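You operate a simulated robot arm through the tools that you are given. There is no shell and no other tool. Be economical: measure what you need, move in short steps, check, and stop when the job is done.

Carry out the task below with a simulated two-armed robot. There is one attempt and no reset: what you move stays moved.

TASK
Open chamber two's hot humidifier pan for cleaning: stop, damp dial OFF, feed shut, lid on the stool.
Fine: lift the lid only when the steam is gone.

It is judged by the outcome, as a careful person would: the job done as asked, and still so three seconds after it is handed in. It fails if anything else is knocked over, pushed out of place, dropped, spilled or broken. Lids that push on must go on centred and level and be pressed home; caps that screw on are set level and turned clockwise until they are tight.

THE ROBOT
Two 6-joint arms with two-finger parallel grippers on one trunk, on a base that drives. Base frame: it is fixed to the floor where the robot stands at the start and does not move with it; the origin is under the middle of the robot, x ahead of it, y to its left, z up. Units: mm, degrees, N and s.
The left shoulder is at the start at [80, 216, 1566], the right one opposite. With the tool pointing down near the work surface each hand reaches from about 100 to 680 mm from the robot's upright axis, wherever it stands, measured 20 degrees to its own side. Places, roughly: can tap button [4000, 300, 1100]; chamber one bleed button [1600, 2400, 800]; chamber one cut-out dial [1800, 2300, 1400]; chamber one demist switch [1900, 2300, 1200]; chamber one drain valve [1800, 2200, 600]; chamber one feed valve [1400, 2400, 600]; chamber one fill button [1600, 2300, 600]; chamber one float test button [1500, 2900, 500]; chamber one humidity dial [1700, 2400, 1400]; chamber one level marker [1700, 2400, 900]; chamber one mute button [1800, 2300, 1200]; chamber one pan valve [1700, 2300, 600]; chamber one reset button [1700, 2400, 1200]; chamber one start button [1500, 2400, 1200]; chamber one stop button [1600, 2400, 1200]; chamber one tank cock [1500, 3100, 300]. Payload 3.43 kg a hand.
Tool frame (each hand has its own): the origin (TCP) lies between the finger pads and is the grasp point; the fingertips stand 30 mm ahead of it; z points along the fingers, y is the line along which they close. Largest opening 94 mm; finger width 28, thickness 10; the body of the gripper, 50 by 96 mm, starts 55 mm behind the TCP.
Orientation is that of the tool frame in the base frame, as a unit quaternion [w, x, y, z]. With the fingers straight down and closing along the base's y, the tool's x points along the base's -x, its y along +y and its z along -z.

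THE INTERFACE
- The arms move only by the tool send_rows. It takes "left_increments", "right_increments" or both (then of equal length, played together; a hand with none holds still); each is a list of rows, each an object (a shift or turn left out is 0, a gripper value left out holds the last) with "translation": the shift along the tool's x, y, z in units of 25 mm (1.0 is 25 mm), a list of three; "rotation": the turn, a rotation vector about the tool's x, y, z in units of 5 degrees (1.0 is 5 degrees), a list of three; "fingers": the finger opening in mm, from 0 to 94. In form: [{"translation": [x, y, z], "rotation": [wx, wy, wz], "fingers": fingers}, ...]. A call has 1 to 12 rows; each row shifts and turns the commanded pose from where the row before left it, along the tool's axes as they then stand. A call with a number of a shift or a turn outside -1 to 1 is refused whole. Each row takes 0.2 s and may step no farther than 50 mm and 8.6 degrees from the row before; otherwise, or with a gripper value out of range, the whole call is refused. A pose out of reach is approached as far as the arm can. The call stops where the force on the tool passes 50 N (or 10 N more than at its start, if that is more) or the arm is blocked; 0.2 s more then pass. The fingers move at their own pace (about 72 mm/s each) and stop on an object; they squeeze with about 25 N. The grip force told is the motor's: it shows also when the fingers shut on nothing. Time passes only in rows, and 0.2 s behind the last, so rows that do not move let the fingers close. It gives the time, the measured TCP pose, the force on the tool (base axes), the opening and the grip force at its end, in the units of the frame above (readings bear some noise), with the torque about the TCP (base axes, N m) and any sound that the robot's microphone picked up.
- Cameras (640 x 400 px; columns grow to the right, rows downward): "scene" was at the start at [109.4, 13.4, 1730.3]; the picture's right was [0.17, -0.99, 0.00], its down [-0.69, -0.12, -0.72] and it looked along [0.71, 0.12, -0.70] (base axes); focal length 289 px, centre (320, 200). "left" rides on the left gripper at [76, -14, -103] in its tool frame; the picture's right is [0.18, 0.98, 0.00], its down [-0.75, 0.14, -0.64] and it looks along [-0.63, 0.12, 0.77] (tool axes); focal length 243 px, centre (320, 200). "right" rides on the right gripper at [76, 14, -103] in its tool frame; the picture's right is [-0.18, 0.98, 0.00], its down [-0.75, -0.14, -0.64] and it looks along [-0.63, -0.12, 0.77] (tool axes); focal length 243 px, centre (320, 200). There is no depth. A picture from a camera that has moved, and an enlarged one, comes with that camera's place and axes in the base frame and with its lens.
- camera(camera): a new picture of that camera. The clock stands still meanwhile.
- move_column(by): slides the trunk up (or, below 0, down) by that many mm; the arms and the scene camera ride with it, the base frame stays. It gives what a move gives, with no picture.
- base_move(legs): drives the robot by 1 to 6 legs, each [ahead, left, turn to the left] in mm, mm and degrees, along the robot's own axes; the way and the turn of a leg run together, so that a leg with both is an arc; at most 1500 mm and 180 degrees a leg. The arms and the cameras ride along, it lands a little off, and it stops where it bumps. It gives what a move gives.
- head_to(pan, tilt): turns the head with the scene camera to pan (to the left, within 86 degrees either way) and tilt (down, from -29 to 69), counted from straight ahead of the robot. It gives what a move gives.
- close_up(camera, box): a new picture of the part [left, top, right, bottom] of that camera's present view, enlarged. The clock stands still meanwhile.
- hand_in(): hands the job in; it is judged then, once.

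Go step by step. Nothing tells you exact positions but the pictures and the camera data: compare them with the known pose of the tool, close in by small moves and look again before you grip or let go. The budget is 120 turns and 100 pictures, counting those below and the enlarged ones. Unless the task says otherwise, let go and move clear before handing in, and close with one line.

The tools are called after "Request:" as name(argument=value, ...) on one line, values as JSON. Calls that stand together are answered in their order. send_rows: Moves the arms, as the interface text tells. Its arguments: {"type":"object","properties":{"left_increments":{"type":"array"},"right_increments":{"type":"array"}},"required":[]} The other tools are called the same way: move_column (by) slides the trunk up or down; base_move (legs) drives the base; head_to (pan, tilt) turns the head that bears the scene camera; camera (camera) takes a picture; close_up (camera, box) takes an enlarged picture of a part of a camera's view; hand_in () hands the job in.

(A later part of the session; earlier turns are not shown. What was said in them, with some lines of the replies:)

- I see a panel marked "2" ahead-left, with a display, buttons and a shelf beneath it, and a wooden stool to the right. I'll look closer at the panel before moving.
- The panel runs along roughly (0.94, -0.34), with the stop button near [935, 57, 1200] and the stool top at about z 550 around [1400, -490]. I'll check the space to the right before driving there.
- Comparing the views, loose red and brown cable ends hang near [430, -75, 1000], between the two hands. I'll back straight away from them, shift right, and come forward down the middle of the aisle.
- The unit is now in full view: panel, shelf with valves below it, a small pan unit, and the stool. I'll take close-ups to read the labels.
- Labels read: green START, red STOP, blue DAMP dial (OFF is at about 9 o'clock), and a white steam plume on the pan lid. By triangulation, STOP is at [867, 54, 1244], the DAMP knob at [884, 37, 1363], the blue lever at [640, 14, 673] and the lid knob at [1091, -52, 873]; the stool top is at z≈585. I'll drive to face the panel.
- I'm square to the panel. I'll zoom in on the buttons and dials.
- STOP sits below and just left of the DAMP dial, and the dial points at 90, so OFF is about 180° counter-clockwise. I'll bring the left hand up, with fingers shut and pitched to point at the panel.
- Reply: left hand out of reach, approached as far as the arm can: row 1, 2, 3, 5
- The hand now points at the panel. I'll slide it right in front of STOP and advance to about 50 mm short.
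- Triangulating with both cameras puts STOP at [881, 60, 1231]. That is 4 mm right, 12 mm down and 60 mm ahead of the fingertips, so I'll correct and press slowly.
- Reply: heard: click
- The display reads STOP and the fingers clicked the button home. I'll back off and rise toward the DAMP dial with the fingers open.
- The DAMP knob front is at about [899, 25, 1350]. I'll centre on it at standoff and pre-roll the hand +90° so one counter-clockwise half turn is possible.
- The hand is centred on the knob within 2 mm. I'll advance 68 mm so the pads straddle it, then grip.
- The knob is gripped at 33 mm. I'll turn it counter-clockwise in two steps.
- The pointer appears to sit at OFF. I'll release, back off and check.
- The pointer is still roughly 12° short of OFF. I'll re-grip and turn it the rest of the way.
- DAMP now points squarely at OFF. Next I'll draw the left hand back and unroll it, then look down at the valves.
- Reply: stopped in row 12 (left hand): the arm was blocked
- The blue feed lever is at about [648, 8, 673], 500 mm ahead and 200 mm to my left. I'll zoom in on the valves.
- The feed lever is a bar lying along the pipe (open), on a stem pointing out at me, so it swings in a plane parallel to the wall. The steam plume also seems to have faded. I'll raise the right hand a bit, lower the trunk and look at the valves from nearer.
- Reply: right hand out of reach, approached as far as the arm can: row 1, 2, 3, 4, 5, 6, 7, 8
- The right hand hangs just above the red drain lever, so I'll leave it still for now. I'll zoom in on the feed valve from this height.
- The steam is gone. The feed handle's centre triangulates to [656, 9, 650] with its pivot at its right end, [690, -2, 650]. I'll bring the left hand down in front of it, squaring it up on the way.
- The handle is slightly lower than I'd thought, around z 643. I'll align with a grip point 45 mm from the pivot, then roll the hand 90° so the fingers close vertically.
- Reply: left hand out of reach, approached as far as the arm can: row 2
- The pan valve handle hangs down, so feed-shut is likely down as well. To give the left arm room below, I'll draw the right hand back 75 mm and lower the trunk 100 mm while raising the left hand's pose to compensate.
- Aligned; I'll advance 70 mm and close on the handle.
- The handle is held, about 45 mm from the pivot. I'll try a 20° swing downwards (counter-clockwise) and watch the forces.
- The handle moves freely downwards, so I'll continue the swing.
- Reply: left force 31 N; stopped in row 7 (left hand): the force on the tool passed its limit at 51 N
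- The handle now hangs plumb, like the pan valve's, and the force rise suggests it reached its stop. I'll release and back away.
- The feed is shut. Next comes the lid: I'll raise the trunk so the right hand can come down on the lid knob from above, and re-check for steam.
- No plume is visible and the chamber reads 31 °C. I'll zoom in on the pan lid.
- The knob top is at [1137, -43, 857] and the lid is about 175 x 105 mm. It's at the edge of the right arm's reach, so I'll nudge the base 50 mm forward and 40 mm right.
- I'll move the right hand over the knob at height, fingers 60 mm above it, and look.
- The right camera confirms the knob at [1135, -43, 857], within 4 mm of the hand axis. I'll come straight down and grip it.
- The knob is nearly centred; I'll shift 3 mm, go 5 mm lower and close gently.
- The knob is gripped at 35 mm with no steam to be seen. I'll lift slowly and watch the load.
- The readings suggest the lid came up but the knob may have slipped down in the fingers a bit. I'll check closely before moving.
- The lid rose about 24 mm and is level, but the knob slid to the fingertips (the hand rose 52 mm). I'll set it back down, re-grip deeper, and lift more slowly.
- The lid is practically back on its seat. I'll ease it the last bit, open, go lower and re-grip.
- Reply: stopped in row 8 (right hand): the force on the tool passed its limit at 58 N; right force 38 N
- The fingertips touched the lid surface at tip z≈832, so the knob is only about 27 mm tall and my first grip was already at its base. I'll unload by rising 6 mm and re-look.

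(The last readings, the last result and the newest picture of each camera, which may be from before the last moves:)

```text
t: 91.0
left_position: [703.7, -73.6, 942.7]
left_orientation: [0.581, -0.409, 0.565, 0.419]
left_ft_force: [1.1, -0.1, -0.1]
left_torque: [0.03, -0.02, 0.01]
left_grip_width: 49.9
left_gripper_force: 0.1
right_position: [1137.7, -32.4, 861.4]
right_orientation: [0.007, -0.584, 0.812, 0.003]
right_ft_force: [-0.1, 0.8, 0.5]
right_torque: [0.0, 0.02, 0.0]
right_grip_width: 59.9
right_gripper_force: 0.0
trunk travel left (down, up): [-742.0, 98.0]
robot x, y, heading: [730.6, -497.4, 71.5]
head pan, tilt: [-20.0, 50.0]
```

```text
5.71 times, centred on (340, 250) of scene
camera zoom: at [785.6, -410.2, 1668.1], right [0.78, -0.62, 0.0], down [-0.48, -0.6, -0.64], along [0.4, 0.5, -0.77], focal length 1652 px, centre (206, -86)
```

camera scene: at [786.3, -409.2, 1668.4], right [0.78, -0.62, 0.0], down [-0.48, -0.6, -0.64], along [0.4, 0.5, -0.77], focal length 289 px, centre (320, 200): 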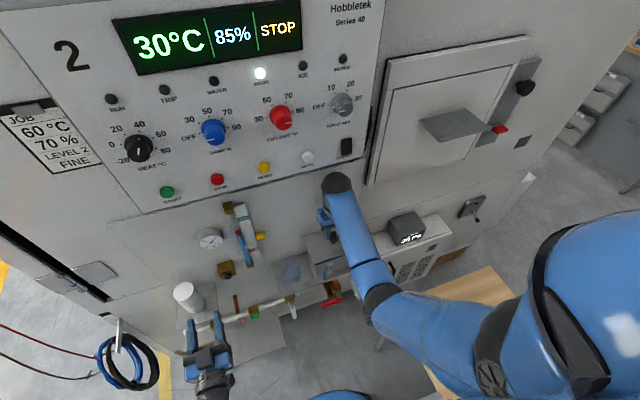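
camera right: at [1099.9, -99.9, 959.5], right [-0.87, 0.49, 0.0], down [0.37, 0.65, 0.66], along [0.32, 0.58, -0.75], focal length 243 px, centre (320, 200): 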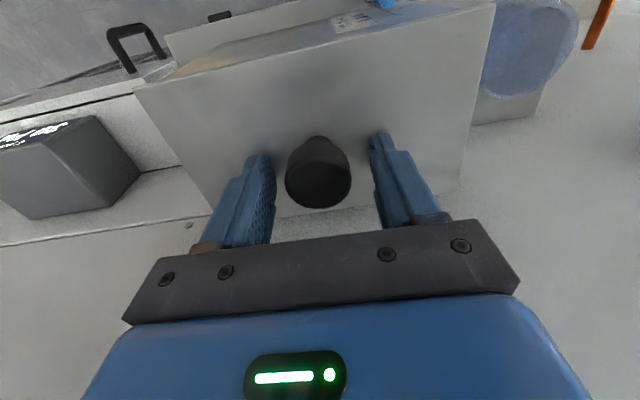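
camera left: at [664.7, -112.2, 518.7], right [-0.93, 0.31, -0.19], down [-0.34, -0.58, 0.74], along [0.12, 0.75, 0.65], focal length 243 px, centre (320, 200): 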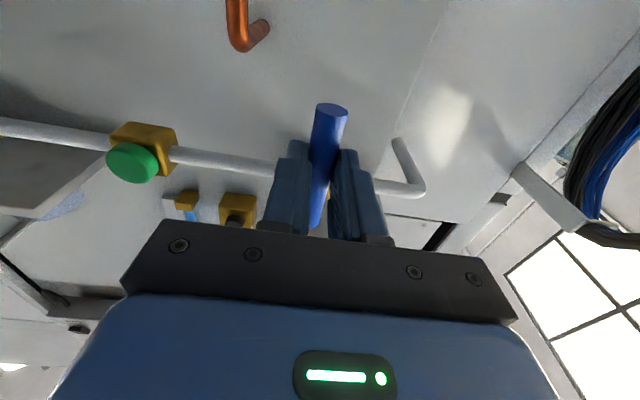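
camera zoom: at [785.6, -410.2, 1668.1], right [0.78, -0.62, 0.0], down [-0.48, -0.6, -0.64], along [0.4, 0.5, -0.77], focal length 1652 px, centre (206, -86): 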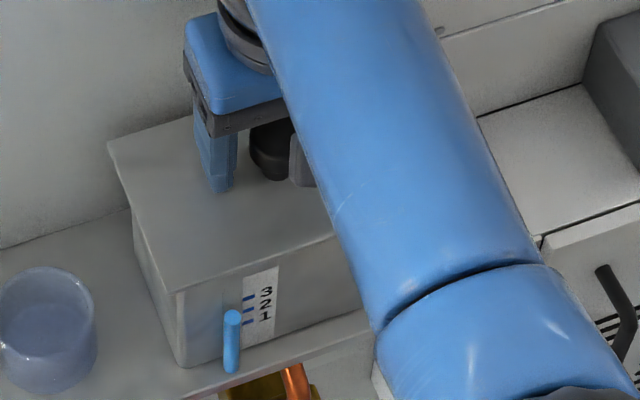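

The knob is at about [1136, -36, 856]; the lid slid some 6 mm toward the wall. I'll re-centre, rise 3 mm off the surface, close fully and give the grip time to build.

Request:
send_rows(right_increments=[{"translation": [0.17, 0.06, -0.1]}, {"fingers": 0}, {}, {}, {}, {}, {}])

Request:
send_rows(right_increments=[{"translation": [0, 0, -0.2]}, {"translation": [0, 0, -0.2]}, {"translation": [0, 0, -0.2]}])

Request:
close_up(camera="right", box=[120, 0, 520, 250])

```text
t: 92.6
left_position: [704.0, -72.7, 942.7]
left_orientation: [0.581, -0.41, 0.565, 0.419]
left_ft_force: [0.6, 0.1, 0.1]
left_torque: [-0.03, -0.01, 0.0]
left_grip_width: 50.0
left_gripper_force: 0.0
right_position: [1137.3, -35.9, 864.6]
right_orientation: [0.007, -0.583, 0.812, 0.005]
right_ft_force: [0.6, -0.6, 1.0]
right_torque: [-0.04, 0.0, 0.01]
right_grip_width: 33.2
right_gripper_force: 25.0
trunk travel left (down, up): [-742.0, 98.0]
robot x, y, heading: [728.7, -499.9, 71.5]
head pan, tilt: [-20.0, 50.0]
```

```text
t: 93.4
left_position: [704.7, -72.9, 942.0]
left_orientation: [0.581, -0.409, 0.565, 0.418]
left_ft_force: [0.3, -0.3, 0.0]
left_torque: [0.01, 0.01, -0.02]
left_grip_width: 49.6
left_gripper_force: 0.1
right_position: [1136.5, -36.3, 879.8]
right_orientation: [0.007, -0.583, 0.812, 0.004]
right_ft_force: [0.2, -0.5, -2.1]
right_torque: [0.02, 0.03, -0.01]
right_grip_width: 32.9
right_gripper_force: 24.9
trunk travel left (down, up): [-742.0, 98.0]
robot x, y, heading: [727.6, -498.9, 71.6]
head pan, tilt: [-20.0, 50.0]
```

```text
1.60 times, centred on (320, 125) of right
camera zoom: at [1097.2, -103.6, 978.9], right [-0.87, 0.49, 0.0], down [0.37, 0.66, 0.66], along [0.32, 0.57, -0.76], focal length 388 px, centre (320, 320)
```

zoom: 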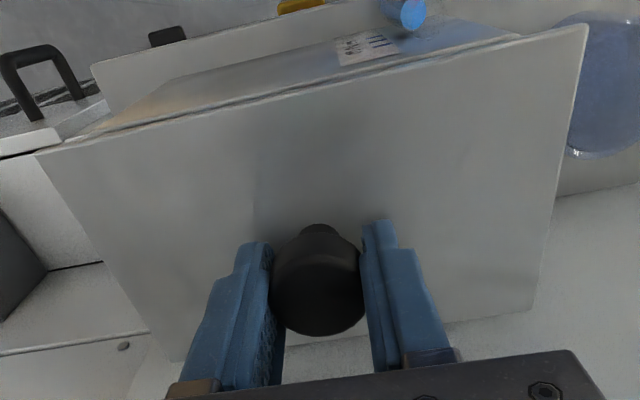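

The lid is coming up with the knob still deep between the pads. I'll continue gently.

Request:
send_rows(right_increments=[{"translation": [0, 0, -0.3]}, {"translation": [0, 0, -0.3]}, {"translation": [0, 0, -0.3]}, {"translation": [0, 0, -0.3]}, {}])

Request:
close_up(camera="right", box=[120, 0, 520, 250])

Request:
close_up(camera="scene", box=[310, 215, 370, 285])

```text
t: 94.6
left_position: [703.4, -74.2, 941.2]
left_orientation: [0.582, -0.409, 0.565, 0.418]
left_ft_force: [0.0, -0.3, -0.1]
left_torque: [0.01, 0.01, 0.02]
left_grip_width: 50.0
left_gripper_force: 0.1
right_position: [1134.7, -36.3, 908.6]
right_orientation: [0.008, -0.584, 0.812, 0.005]
right_ft_force: [-0.1, -0.6, -2.2]
right_torque: [0.0, 0.02, -0.01]
right_grip_width: 33.0
right_gripper_force: 25.2
trunk travel left (down, up): [-742.0, 98.0]
robot x, y, heading: [729.9, -499.9, 71.2]
head pan, tilt: [-20.0, 50.0]
```

```text
1.60 times, centred on (320, 125) of right
camera zoom: at [1096.6, -103.2, 1008.5], right [-0.87, 0.49, 0.0], down [0.37, 0.66, 0.66], along [0.32, 0.57, -0.75], focal length 388 px, centre (320, 320)
```

zoom: 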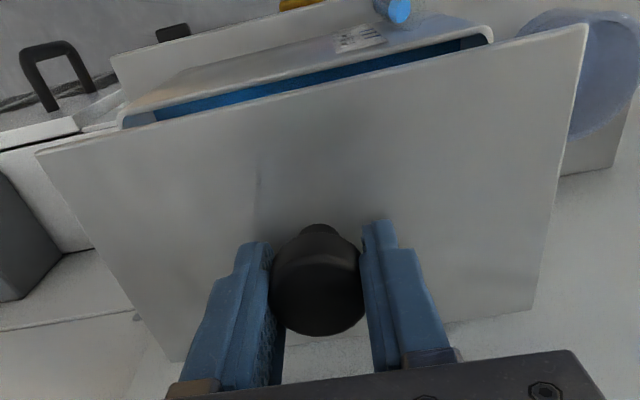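

```text
5.71 times, centred on (340, 250) of scene
camera zoom: at [786.2, -409.6, 1668.4], right [0.78, -0.62, 0.0], down [-0.48, -0.6, -0.64], along [0.4, 0.5, -0.77], focal length 1652 px, centre (206, -86)
```

zoom: 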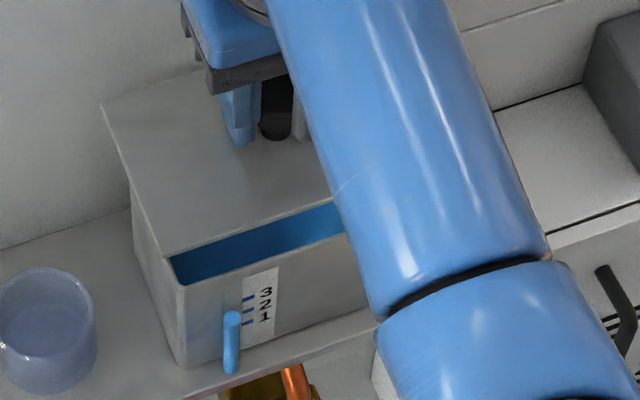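

The lid is held rigidly and level with no slip. I'll raise the trunk, then turn right about 49° to bring the lid over the stool, checking after a partial turn.

Request:
move_column(by=80)

Request:
base_move(legs=[[0, 0, -25]])

Request:
camera(camera="right")

Request:
camera(camera="scene")

```text
t: 95.8
left_position: [706.6, -69.5, 1019.0]
left_orientation: [0.579, -0.41, 0.567, 0.418]
left_ft_force: [0.8, 0.0, -0.2]
left_torque: [-0.02, 0.01, 0.01]
left_grip_width: 49.8
left_gripper_force: 0.1
right_position: [1126.3, -61.7, 944.8]
right_orientation: [-0.041, -0.583, 0.811, -0.026]
right_ft_force: [-0.6, 0.8, -2.0]
right_torque: [-0.02, -0.02, 0.0]
right_grip_width: 33.1
right_gripper_force: 25.1
trunk travel left (down, up): [-822.0, 18.0]
robot x, y, heading: [727.8, -499.5, 71.4]
head pan, tilt: [-20.0, 50.0]
```

```text
t: 96.6
left_position: [719.5, -71.3, 1021.4]
left_orientation: [0.588, -0.399, 0.574, 0.407]
left_ft_force: [-0.6, 0.8, -0.2]
left_torque: [-0.02, -0.01, 0.01]
left_grip_width: 49.9
left_gripper_force: 0.2
right_position: [1136.8, -76.1, 952.2]
right_orientation: [-0.034, -0.571, 0.82, -0.024]
right_ft_force: [-0.3, 0.3, -2.9]
right_torque: [0.0, 0.01, -0.02]
right_grip_width: 33.0
right_gripper_force: 24.8
trunk travel left (down, up): [-822.0, 18.0]
robot x, y, heading: [730.6, -498.7, 69.3]
head pan, tilt: [-20.0, 50.0]
stopped in leg 1: the robot was blocked; the commanded pose is now the measured one
```

```text
33 pictures are left
camera right: at [1100.3, -132.2, 1058.7], right [-0.86, 0.51, -0.01], down [0.41, 0.71, 0.58], along [0.31, 0.49, -0.82], focal length 243 px, centre (320, 200)
```

right: 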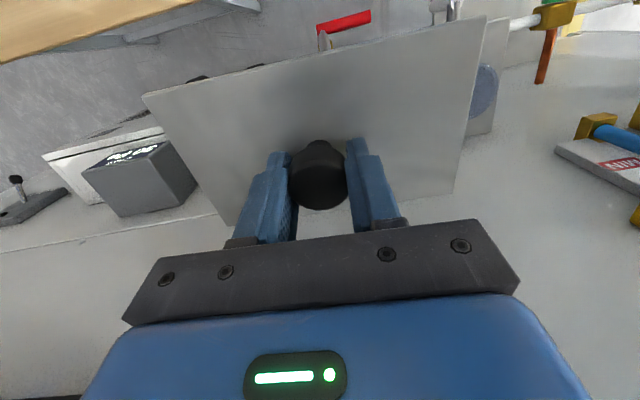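

```text
32 pictures are left
camera scene: at [789.2, -407.4, 1748.8], right [0.76, -0.65, 0.0], down [-0.5, -0.58, -0.64], along [0.42, 0.48, -0.77], focal length 289 px, centre (320, 200)
```

scene: 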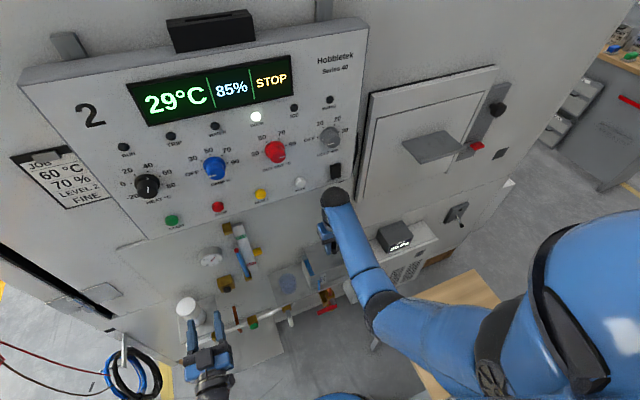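

The raise was blocked: the right wrist came up against the bottom edge of the control panel. I'll lower the trunk 40 mm to free it, then back straight out from the wall before turning.

Request:
move_column(by=-40)

Request:
base_move(legs=[[-150, 0, 0]])

Request:
camera(camera="scene")

Request:
camera(camera="right")

```text
t: 97.5
left_position: [718.3, -72.2, 981.5]
left_orientation: [0.588, -0.399, 0.573, 0.407]
left_ft_force: [0.7, 0.4, 0.8]
left_torque: [-0.01, 0.02, -0.01]
left_grip_width: 49.9
left_gripper_force: 0.0
right_position: [1137.6, -77.0, 912.4]
right_orientation: [-0.034, -0.571, 0.82, -0.023]
right_ft_force: [-0.4, -0.4, -2.3]
right_torque: [-0.02, -0.05, -0.04]
right_grip_width: 33.1
right_gripper_force: 24.3
trunk travel left (down, up): [-782.0, 58.0]
robot x, y, heading: [725.5, -498.9, 69.4]
head pan, tilt: [-20.0, 50.0]
```

```text
t: 98.8
left_position: [669.4, -207.1, 981.1]
left_orientation: [0.588, -0.4, 0.574, 0.407]
left_ft_force: [0.0, 0.7, -0.3]
left_torque: [0.06, 0.04, -0.01]
left_grip_width: 50.1
left_gripper_force: 0.0
right_position: [1086.5, -214.4, 912.7]
right_orientation: [-0.036, -0.571, 0.82, -0.023]
right_ft_force: [-0.9, 0.8, -2.5]
right_torque: [-0.01, 0.02, 0.01]
right_grip_width: 33.1
right_gripper_force: 25.4
trunk travel left (down, up): [-782.0, 58.0]
robot x, y, heading: [681.0, -637.1, 69.7]
head pan, tilt: [-20.0, 50.0]
```

```text
31 pictures are left
camera scene: at [738.5, -546.1, 1708.0], right [0.76, -0.65, 0.0], down [-0.5, -0.58, -0.64], along [0.42, 0.48, -0.77], focal length 289 px, centre (320, 200)
```

scene: 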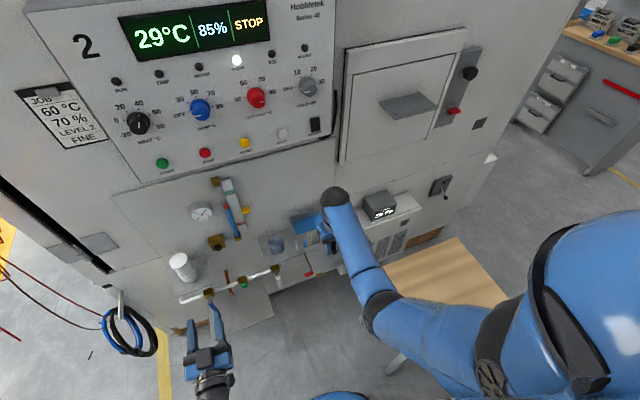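

```text
30 pictures are left
camera right: at [1049.2, -270.6, 1018.1], right [-0.86, 0.51, -0.01], down [0.41, 0.7, 0.58], along [0.31, 0.49, -0.82], focal length 243 px, centre (320, 200)
```

right: 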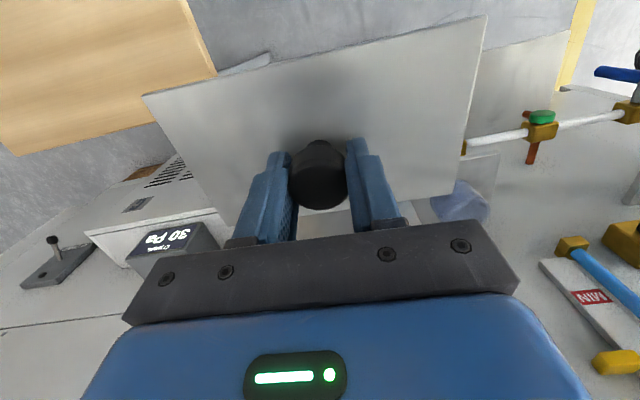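

The lid is still firmly held and the pan stands open. I'll level the hand (it picked up a 5° tilt) and turn right toward the stool.

Request:
send_rows(right_increments=[{"rotation": [0, -0.5, 0]}, {"rotation": [0, -0.48, 0]}, {}])

Request:
base_move(legs=[[0, 0, -35]])

Request:
camera(camera="scene")

Request:
camera(camera="right")

```text
t: 99.6
left_position: [668.5, -210.5, 982.5]
left_orientation: [0.59, -0.397, 0.574, 0.407]
left_ft_force: [0.0, -0.1, 1.1]
left_torque: [-0.02, 0.02, 0.0]
left_grip_width: 49.8
left_gripper_force: 0.0
right_position: [1085.6, -216.3, 912.6]
right_orientation: [0.001, -0.571, 0.821, 0.002]
right_ft_force: [0.6, -0.6, -2.6]
right_torque: [0.01, -0.01, -0.03]
right_grip_width: 33.0
right_gripper_force: 24.8
trunk travel left (down, up): [-782.0, 58.0]
robot x, y, heading: [679.5, -636.3, 69.3]
head pan, tilt: [-20.0, 50.0]
```

```text
t: 101.7
left_position: [910.3, -280.2, 982.3]
left_orientation: [0.684, -0.209, 0.665, 0.213]
left_ft_force: [-0.3, -0.6, 0.1]
left_torque: [-0.01, -0.01, -0.01]
left_grip_width: 49.9
left_gripper_force: 0.0
right_position: [1251.9, -522.9, 912.2]
right_orientation: [0.002, -0.301, 0.954, 0.002]
right_ft_force: [-0.6, 0.9, -1.4]
right_torque: [0.02, 0.0, 0.01]
right_grip_width: 33.2
right_gripper_force: 24.8
trunk travel left (down, up): [-782.0, 58.0]
robot x, y, heading: [679.4, -639.1, 34.6]
head pan, tilt: [-20.0, 50.0]
```

```text
29 pictures are left
camera scene: at [775.2, -600.1, 1708.4], right [0.25, -0.97, 0.0], down [-0.74, -0.19, -0.64], along [0.62, 0.16, -0.77], focal length 289 px, centre (320, 200)
```

scene: 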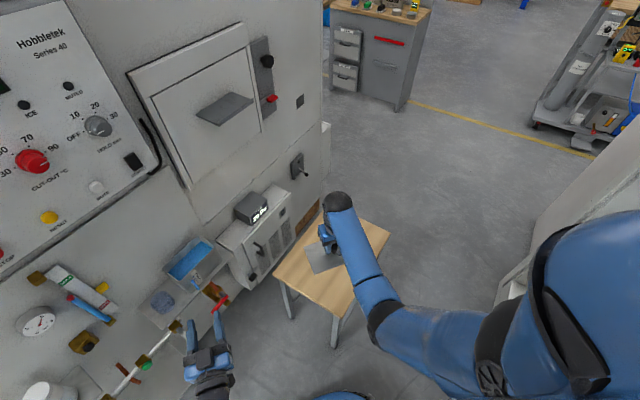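

```text
28 pictures are left
camera right: at [1180.7, -552.8, 1013.3], right [-0.41, 0.91, 0.0], down [0.7, 0.31, 0.65], along [0.59, 0.27, -0.76], focal length 243 px, centre (320, 200)
```

right: 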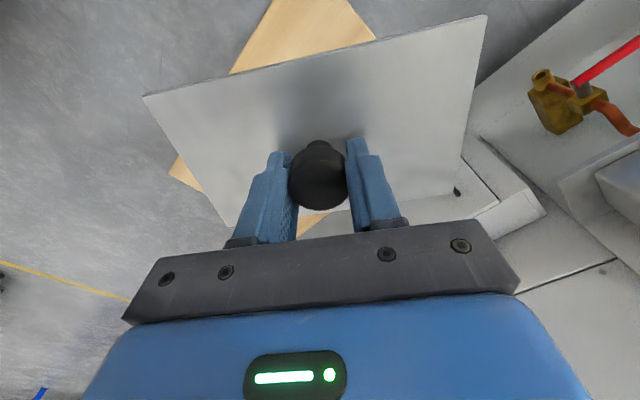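

The stool centre checks out at about [1410, -504]. I'll extend the hand 70 mm so the lid sits well inside the near half, then lower with the trunk to just above the top.

Request:
send_rows(right_increments=[{"translation": [-0.7, -0.1, 0]}, {"translation": [-0.7, -0.1, 0]}, {"translation": [-0.7, -0.1, 0]}, {"translation": [-0.7, -0.1, 0]}, {}])

Request:
move_column(by=-220)

Request:
camera(camera="right")

Request:
camera(camera="scene")

```text
t: 102.9
left_position: [910.9, -281.9, 982.9]
left_orientation: [0.684, -0.21, 0.665, 0.214]
left_ft_force: [-0.4, 0.7, 0.2]
left_torque: [0.03, -0.04, 0.0]
left_grip_width: 49.9
left_gripper_force: 0.0
right_position: [1313.1, -489.1, 913.5]
right_orientation: [0.002, -0.302, 0.953, 0.002]
right_ft_force: [0.1, 0.0, -2.8]
right_torque: [-0.01, 0.0, -0.01]
right_grip_width: 32.9
right_gripper_force: 24.4
trunk travel left (down, up): [-782.0, 58.0]
robot x, y, heading: [677.1, -633.9, 34.5]
head pan, tilt: [-20.0, 50.0]
```

```text
t: 105.2
left_position: [910.8, -281.0, 762.1]
left_orientation: [0.683, -0.211, 0.666, 0.214]
left_ft_force: [-0.6, 0.3, 0.5]
left_torque: [0.01, 0.02, -0.04]
left_grip_width: 49.9
left_gripper_force: 0.0
right_position: [1313.9, -489.4, 692.6]
right_orientation: [0.003, -0.302, 0.953, 0.001]
right_ft_force: [0.0, 0.8, -1.8]
right_torque: [0.03, 0.01, 0.01]
right_grip_width: 33.2
right_gripper_force: 24.9
trunk travel left (down, up): [-562.0, 278.0]
robot x, y, heading: [675.5, -638.0, 34.6]
head pan, tilt: [-20.0, 50.0]
```

```text
27 pictures are left
camera right: at [1242.2, -520.8, 793.9], right [-0.41, 0.91, 0.0], down [0.7, 0.31, 0.65], along [0.59, 0.27, -0.76], focal length 243 px, centre (320, 200)
```

right: 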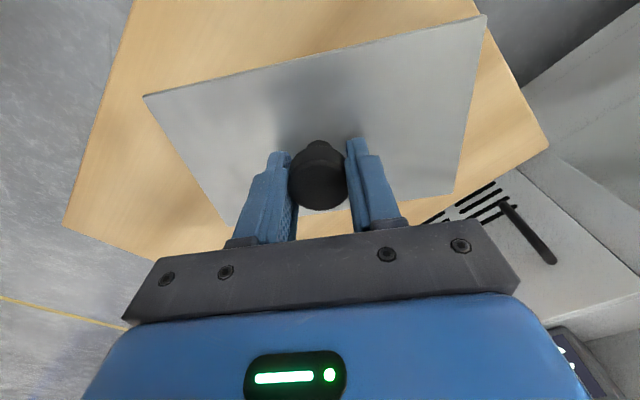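

```text
26 pictures are left
camera scene: at [775.4, -600.5, 1488.5], right [0.25, -0.97, 0.0], down [-0.74, -0.19, -0.64], along [0.62, 0.16, -0.77], focal length 289 px, centre (320, 200)
```

scene: 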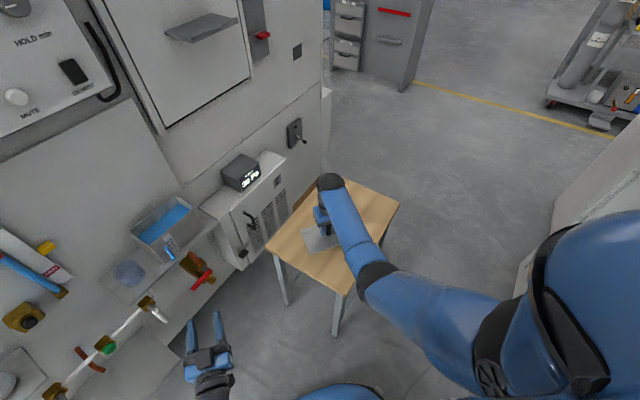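

The lid is well inside the stool top. I'll lower it in shrinking steps until the weight comes off the hand.

Request:
send_rows(right_increments=[{"translation": [0, 0, 0.6]}, {"translation": [0, 0, 0.6]}, {"translation": [0, 0, 0.4]}, {"translation": [0, 0, 0.3]}, {"translation": [0, 0, 0.2]}, {}])

Request:
close_up(camera="right", box=[60, 0, 560, 260])

Request:
close_up(camera="scene", box=[260, 170, 410, 290])

```text
t: 106.6
left_position: [911.3, -281.2, 762.2]
left_orientation: [0.684, -0.21, 0.666, 0.214]
left_ft_force: [-0.3, -0.2, 0.2]
left_torque: [-0.01, 0.01, 0.02]
left_grip_width: 50.0
left_gripper_force: 0.1
right_position: [1314.4, -489.6, 641.7]
right_orientation: [0.001, -0.301, 0.954, 0.002]
right_ft_force: [-0.4, 0.3, -1.3]
right_torque: [-0.03, -0.03, -0.03]
right_grip_width: 33.1
right_gripper_force: 25.3
trunk travel left (down, up): [-562.0, 278.0]
robot x, y, heading: [676.9, -637.8, 34.7]
head pan, tilt: [-20.0, 50.0]
```

```text
1.28 times, centred on (310, 130) of right
camera zoom: at [1243.0, -520.7, 742.0], right [-0.41, 0.91, 0.0], down [0.7, 0.31, 0.65], along [0.59, 0.27, -0.76], focal length 311 px, centre (333, 290)
```

zoom: 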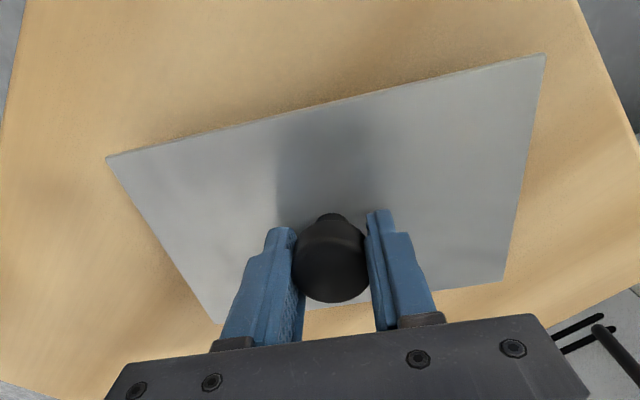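

```text
3.33 times, centred on (335, 230) of scene
camera zoom: at [775.4, -600.4, 1488.4], right [0.25, -0.97, 0.0], down [-0.74, -0.19, -0.64], along [0.62, 0.16, -0.77], focal length 963 px, centre (270, 100)
```

zoom: 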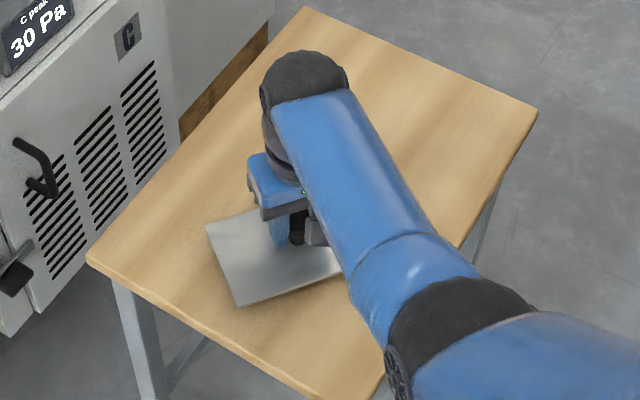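

Nearly down. I'll continue in 2 mm steps, watching for upward force.

Request:
send_rows(right_increments=[{"translation": [0, 0, 0.1]}, {"translation": [0, 0, 0.1]}, {}])

Request:
send_rows(right_increments=[{"translation": [0, 0, 0.1]}, {"translation": [0, 0, 0.06]}, {}])

```text
t: 107.4
left_position: [910.8, -280.9, 762.2]
left_orientation: [0.683, -0.21, 0.666, 0.214]
left_ft_force: [0.1, -0.2, 0.1]
left_torque: [0.0, 0.0, 0.02]
left_grip_width: 50.2
left_gripper_force: 0.1
right_position: [1312.8, -488.7, 635.5]
right_orientation: [0.002, -0.301, 0.954, 0.002]
right_ft_force: [0.5, 0.5, -1.8]
right_torque: [0.02, 0.01, -0.01]
right_grip_width: 33.1
right_gripper_force: 25.1
trunk travel left (down, up): [-562.0, 278.0]
robot x, y, heading: [674.1, -639.5, 34.6]
head pan, tilt: [-20.0, 50.0]
```

```text
t: 108.2
left_position: [911.0, -280.4, 761.9]
left_orientation: [0.683, -0.21, 0.665, 0.214]
left_ft_force: [0.3, 0.1, 0.1]
left_torque: [0.0, 0.02, -0.01]
left_grip_width: 50.2
left_gripper_force: 0.1
right_position: [1314.3, -490.8, 631.5]
right_orientation: [0.002, -0.302, 0.953, 0.001]
right_ft_force: [0.1, -0.5, -2.6]
right_torque: [0.01, -0.02, -0.02]
right_grip_width: 33.1
right_gripper_force: 24.7
trunk travel left (down, up): [-562.0, 278.0]
robot x, y, heading: [676.9, -636.8, 34.5]
head pan, tilt: [-20.0, 50.0]
```

Still carrying the full weight, so I'll keep going down in small steps.

Request:
send_rows(right_increments=[{"translation": [0, 0, 0.1]}, {"translation": [0, 0, 0.1]}, {}])

Request:
send_rows(right_increments=[{"translation": [0, 0, 0.1]}, {"translation": [0, 0, 0.1]}, {}])

Request:
close_up(camera="right", box=[60, 0, 560, 260])

```text
t: 109.0
left_position: [911.8, -280.9, 761.9]
left_orientation: [0.684, -0.21, 0.665, 0.214]
left_ft_force: [-0.3, 0.4, -0.5]
left_torque: [0.01, 0.02, -0.01]
left_grip_width: 50.0
left_gripper_force: 0.0
right_position: [1313.9, -490.9, 627.0]
right_orientation: [0.002, -0.302, 0.953, 0.002]
right_ft_force: [-0.7, -0.6, -2.5]
right_torque: [0.0, 0.0, -0.01]
right_grip_width: 33.1
right_gripper_force: 25.3
trunk travel left (down, up): [-562.0, 278.0]
robot x, y, heading: [675.1, -639.0, 34.7]
head pan, tilt: [-20.0, 50.0]
```

```text
t: 109.8
left_position: [910.9, -281.5, 761.8]
left_orientation: [0.683, -0.211, 0.665, 0.214]
left_ft_force: [-0.2, 0.2, -0.1]
left_torque: [0.01, 0.01, 0.02]
left_grip_width: 49.9
left_gripper_force: 0.0
right_position: [1314.2, -489.1, 622.1]
right_orientation: [0.002, -0.302, 0.953, 0.002]
right_ft_force: [0.2, -0.4, -1.9]
right_torque: [0.0, -0.01, -0.03]
right_grip_width: 33.1
right_gripper_force: 25.2
trunk travel left (down, up): [-562.0, 278.0]
robot x, y, heading: [679.8, -641.7, 34.8]
head pan, tilt: [-20.0, 50.0]
```

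```text
1.28 times, centred on (310, 130) of right
camera zoom: at [1242.5, -520.6, 722.3], right [-0.41, 0.91, 0.0], down [0.7, 0.31, 0.65], along [0.59, 0.27, -0.76], focal length 311 px, centre (333, 290)
```

zoom: 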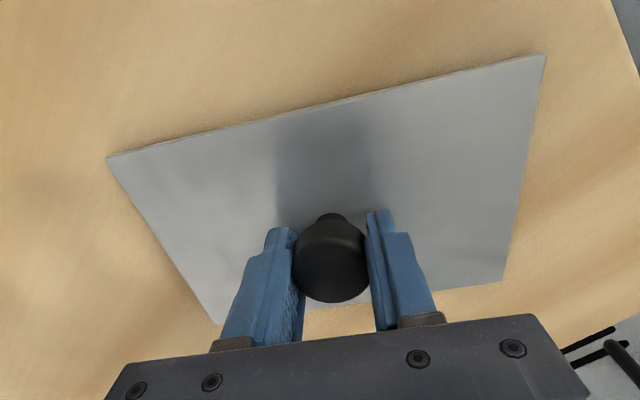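

Request:
send_rows(right_increments=[{"translation": [0, 0, 0.1]}, {"translation": [0, 0, 0.1]}, {"translation": [0, 0, 0.1]}])

Request:
send_rows(right_increments=[{"translation": [0, 0, 0.1]}, {"translation": [0, 0, 0.1]}, {}])

```text
t: 110.6
left_position: [908.7, -280.6, 762.5]
left_orientation: [0.684, -0.21, 0.665, 0.214]
left_ft_force: [-0.1, 0.6, -0.9]
left_torque: [0.04, 0.0, -0.01]
left_grip_width: 49.6
left_gripper_force: 0.1
right_position: [1314.2, -489.4, 619.0]
right_orientation: [0.006, -0.302, 0.953, 0.001]
right_ft_force: [0.2, -0.8, 19.9]
right_torque: [-0.04, 0.08, -0.01]
right_grip_width: 33.2
right_gripper_force: 25.4
trunk travel left (down, up): [-562.0, 278.0]
robot x, y, heading: [675.1, -638.8, 34.7]
head pan, tilt: [-20.0, 50.0]
```

```text
t: 111.4
left_position: [907.9, -282.0, 763.1]
left_orientation: [0.685, -0.21, 0.664, 0.214]
left_ft_force: [0.4, 0.3, 0.4]
left_torque: [0.03, 0.04, -0.03]
left_grip_width: 50.2
left_gripper_force: 0.1
right_position: [1313.9, -489.5, 615.1]
right_orientation: [0.007, -0.302, 0.953, 0.002]
right_ft_force: [2.0, -0.7, 39.7]
right_torque: [-0.5, 0.69, 0.07]
right_grip_width: 33.1
right_gripper_force: 25.1
trunk travel left (down, up): [-562.0, 278.0]
robot x, y, heading: [679.1, -639.4, 34.7]
head pan, tilt: [-20.0, 50.0]
```

The lid has seated (contact at about TCP z 620). I'll relieve the press by rising a few millimetres, then open.

Request:
send_rows(right_increments=[{"translation": [0, 0, -0.1]}, {"translation": [0, 0, -0.1]}, {}])

Request:
send_rows(right_increments=[{"fingers": 50}, {"fingers": 70}, {}, {}])

Request:
send_rows(right_increments=[{"translation": [0, 0, -0.4]}, {"translation": [0, 0, -0.8]}, {"translation": [0, 0, -1]}, {"translation": [0, 0, -1]}, {"translation": [0, 0, -1]}, {}])

Request:
camera(camera="right")

```text
t: 112.2
left_position: [910.9, -280.4, 761.9]
left_orientation: [0.684, -0.21, 0.666, 0.213]
left_ft_force: [0.2, -0.2, -0.4]
left_torque: [-0.01, 0.0, 0.01]
left_grip_width: 50.2
left_gripper_force: 0.0
right_position: [1313.0, -490.0, 614.9]
right_orientation: [0.002, -0.302, 0.953, 0.002]
right_ft_force: [3.9, 4.8, 13.6]
right_torque: [0.18, -0.5, 0.06]
right_grip_width: 33.2
right_gripper_force: 24.4
trunk travel left (down, up): [-562.0, 278.0]
robot x, y, heading: [678.8, -637.9, 34.6]
head pan, tilt: [-20.0, 50.0]
```

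```text
t: 113.2
left_position: [908.6, -281.1, 762.8]
left_orientation: [0.684, -0.21, 0.665, 0.214]
left_ft_force: [-0.2, -0.4, 0.4]
left_torque: [0.0, -0.01, -0.02]
left_grip_width: 50.1
left_gripper_force: 0.1
right_position: [1310.9, -491.8, 615.2]
right_orientation: [0.002, -0.302, 0.953, 0.002]
right_ft_force: [-5.2, 1.2, 10.9]
right_torque: [-0.25, 0.11, -0.15]
right_grip_width: 66.6
right_gripper_force: 0.1
trunk travel left (down, up): [-562.0, 278.0]
robot x, y, heading: [679.3, -640.5, 34.5]
head pan, tilt: [-20.0, 50.0]
```

```text
t: 114.6
left_position: [910.1, -281.0, 762.2]
left_orientation: [0.684, -0.209, 0.666, 0.213]
left_ft_force: [-0.1, 0.8, 0.5]
left_torque: [0.02, 0.05, 0.02]
left_grip_width: 50.1
left_gripper_force: 0.1
right_position: [1313.1, -490.6, 720.3]
right_orientation: [0.002, -0.301, 0.954, 0.001]
right_ft_force: [-0.2, 0.6, -0.1]
right_torque: [-0.01, -0.02, 0.02]
right_grip_width: 69.6
right_gripper_force: 0.0
trunk travel left (down, up): [-562.0, 278.0]
robot x, y, heading: [673.2, -635.8, 34.9]
head pan, tilt: [-20.0, 50.0]
```

```text
22 pictures are left
camera right: at [1242.6, -520.8, 820.8], right [-0.41, 0.91, 0.0], down [0.7, 0.32, 0.64], along [0.59, 0.27, -0.76], focal length 243 px, centre (320, 200)
```

right: 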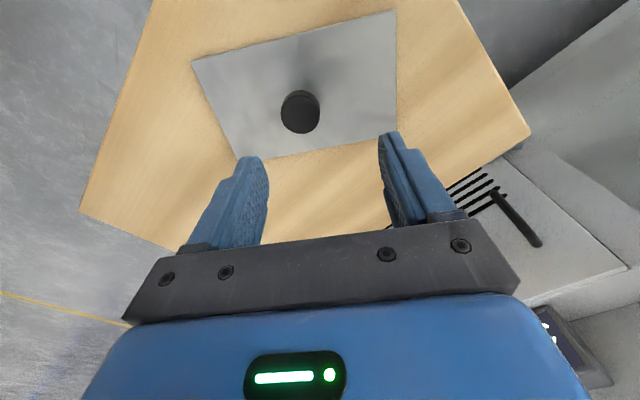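

The lid rests flat on the stool and the hand is clear. I'll raise the trunk and look back over the unit to verify everything.

Request:
move_column(by=180)

Request:
head_to(pan=35, tilt=40)

Request:
camera(camera="scene")

```text
t: 116.6
left_position: [911.2, -279.7, 941.9]
left_orientation: [0.684, -0.209, 0.665, 0.213]
left_ft_force: [-0.1, 0.7, 0.2]
left_torque: [-0.01, 0.03, -0.01]
left_grip_width: 50.3
left_gripper_force: 0.0
right_position: [1312.8, -489.6, 900.8]
right_orientation: [0.003, -0.302, 0.953, 0.001]
right_ft_force: [-0.2, -0.9, 0.2]
right_torque: [0.02, -0.01, 0.03]
right_grip_width: 70.1
right_gripper_force: 0.0
trunk travel left (down, up): [-742.0, 98.0]
robot x, y, heading: [678.2, -639.2, 35.0]
head pan, tilt: [-20.0, 50.0]
```

```text
t: 117.8
left_position: [912.2, -281.6, 942.2]
left_orientation: [0.684, -0.209, 0.665, 0.213]
left_ft_force: [-0.1, -0.6, -0.4]
left_torque: [0.01, -0.03, 0.04]
left_grip_width: 50.0
left_gripper_force: 0.0
right_position: [1314.2, -489.6, 900.3]
right_orientation: [0.002, -0.302, 0.953, 0.001]
right_ft_force: [-0.3, -0.4, -1.1]
right_torque: [0.02, -0.02, 0.0]
right_grip_width: 70.1
right_gripper_force: 0.1
trunk travel left (down, up): [-742.0, 98.0]
robot x, y, heading: [675.4, -636.0, 34.6]
head pan, tilt: [35.0, 40.0]
```

```text
21 pictures are left
camera scene: at [730.3, -540.2, 1682.6], right [0.94, -0.35, 0.0], down [-0.22, -0.6, -0.77], along [0.27, 0.72, -0.64], focal length 289 px, centre (320, 200)
```

scene: 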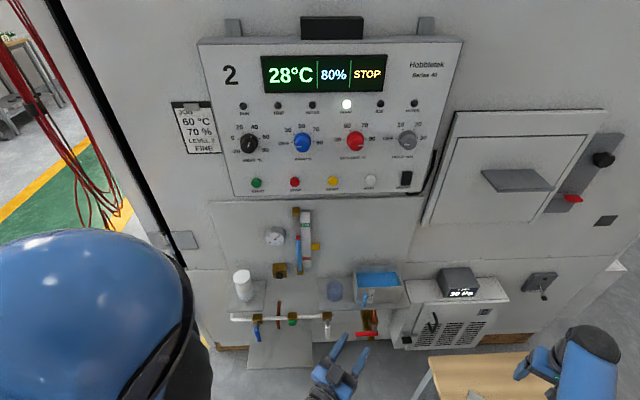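

Request:
close_up(camera="scene", box=[220, 80, 440, 200])

Request:
close_up(camera="scene", box=[220, 230, 420, 370])

Request:
close_up(camera="right", box=[0, 0, 640, 400])

```text
2.91 times, centred on (330, 140) of scene
camera zoom: at [730.3, -540.2, 1682.6], right [0.94, -0.35, 0.0], down [-0.22, -0.6, -0.77], along [0.27, 0.72, -0.64], focal length 841 px, centre (291, 374)
```

zoom: 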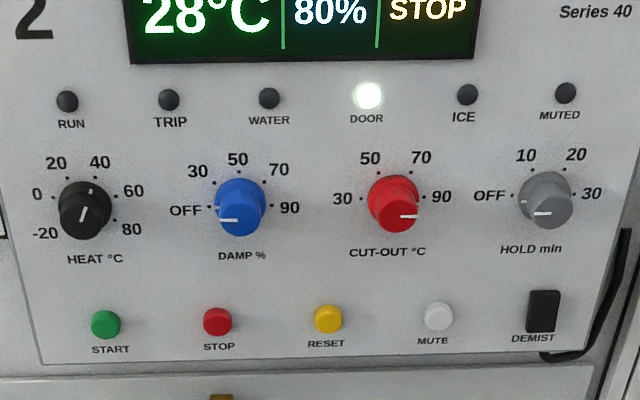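

```text
2.86 times, centred on (320, 300) of scene
camera zoom: at [730.3, -540.2, 1682.6], right [0.94, -0.35, 0.0], down [-0.22, -0.6, -0.77], along [0.27, 0.72, -0.64], focal length 826 px, centre (320, -86)
```

zoom: 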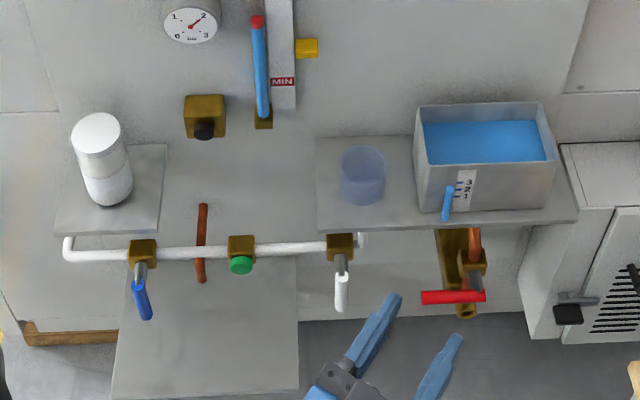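

```text
1.00 times, centred on (320, 200) of right (not enlarged: the box is as wide or as high as the picture)
camera zoom: at [1242.6, -520.8, 1000.7], right [-0.41, 0.91, 0.0], down [0.7, 0.31, 0.65], along [0.59, 0.27, -0.76], focal length 243 px, centre (320, 200)
```

zoom: 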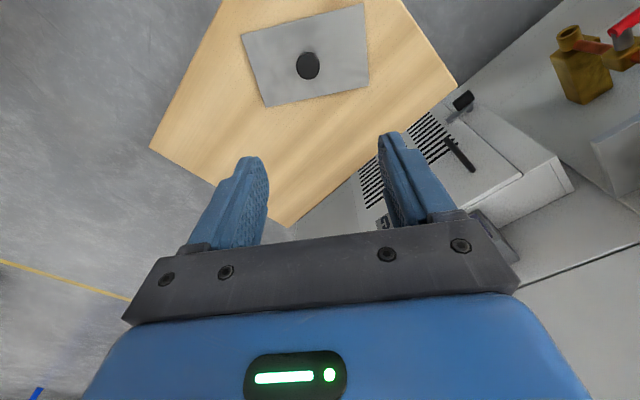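

The display reads STOP, DAMP is at OFF, the feed lever is down, the pan is open, and its lid lies flat on the stool. Nothing else appears moved and both hands are clear, so I'm handing in.

Request:
hand_in()

```text
The job is handed in.
```

I opened chamber two's humidifier pan: the chamber is stopped, the damp dial is at OFF, the feed is shut, and the lid, lifted once no steam showed, is on the stool. On the way, the right wrist pressed briefly against the underside of the control panel; I saw no damage.
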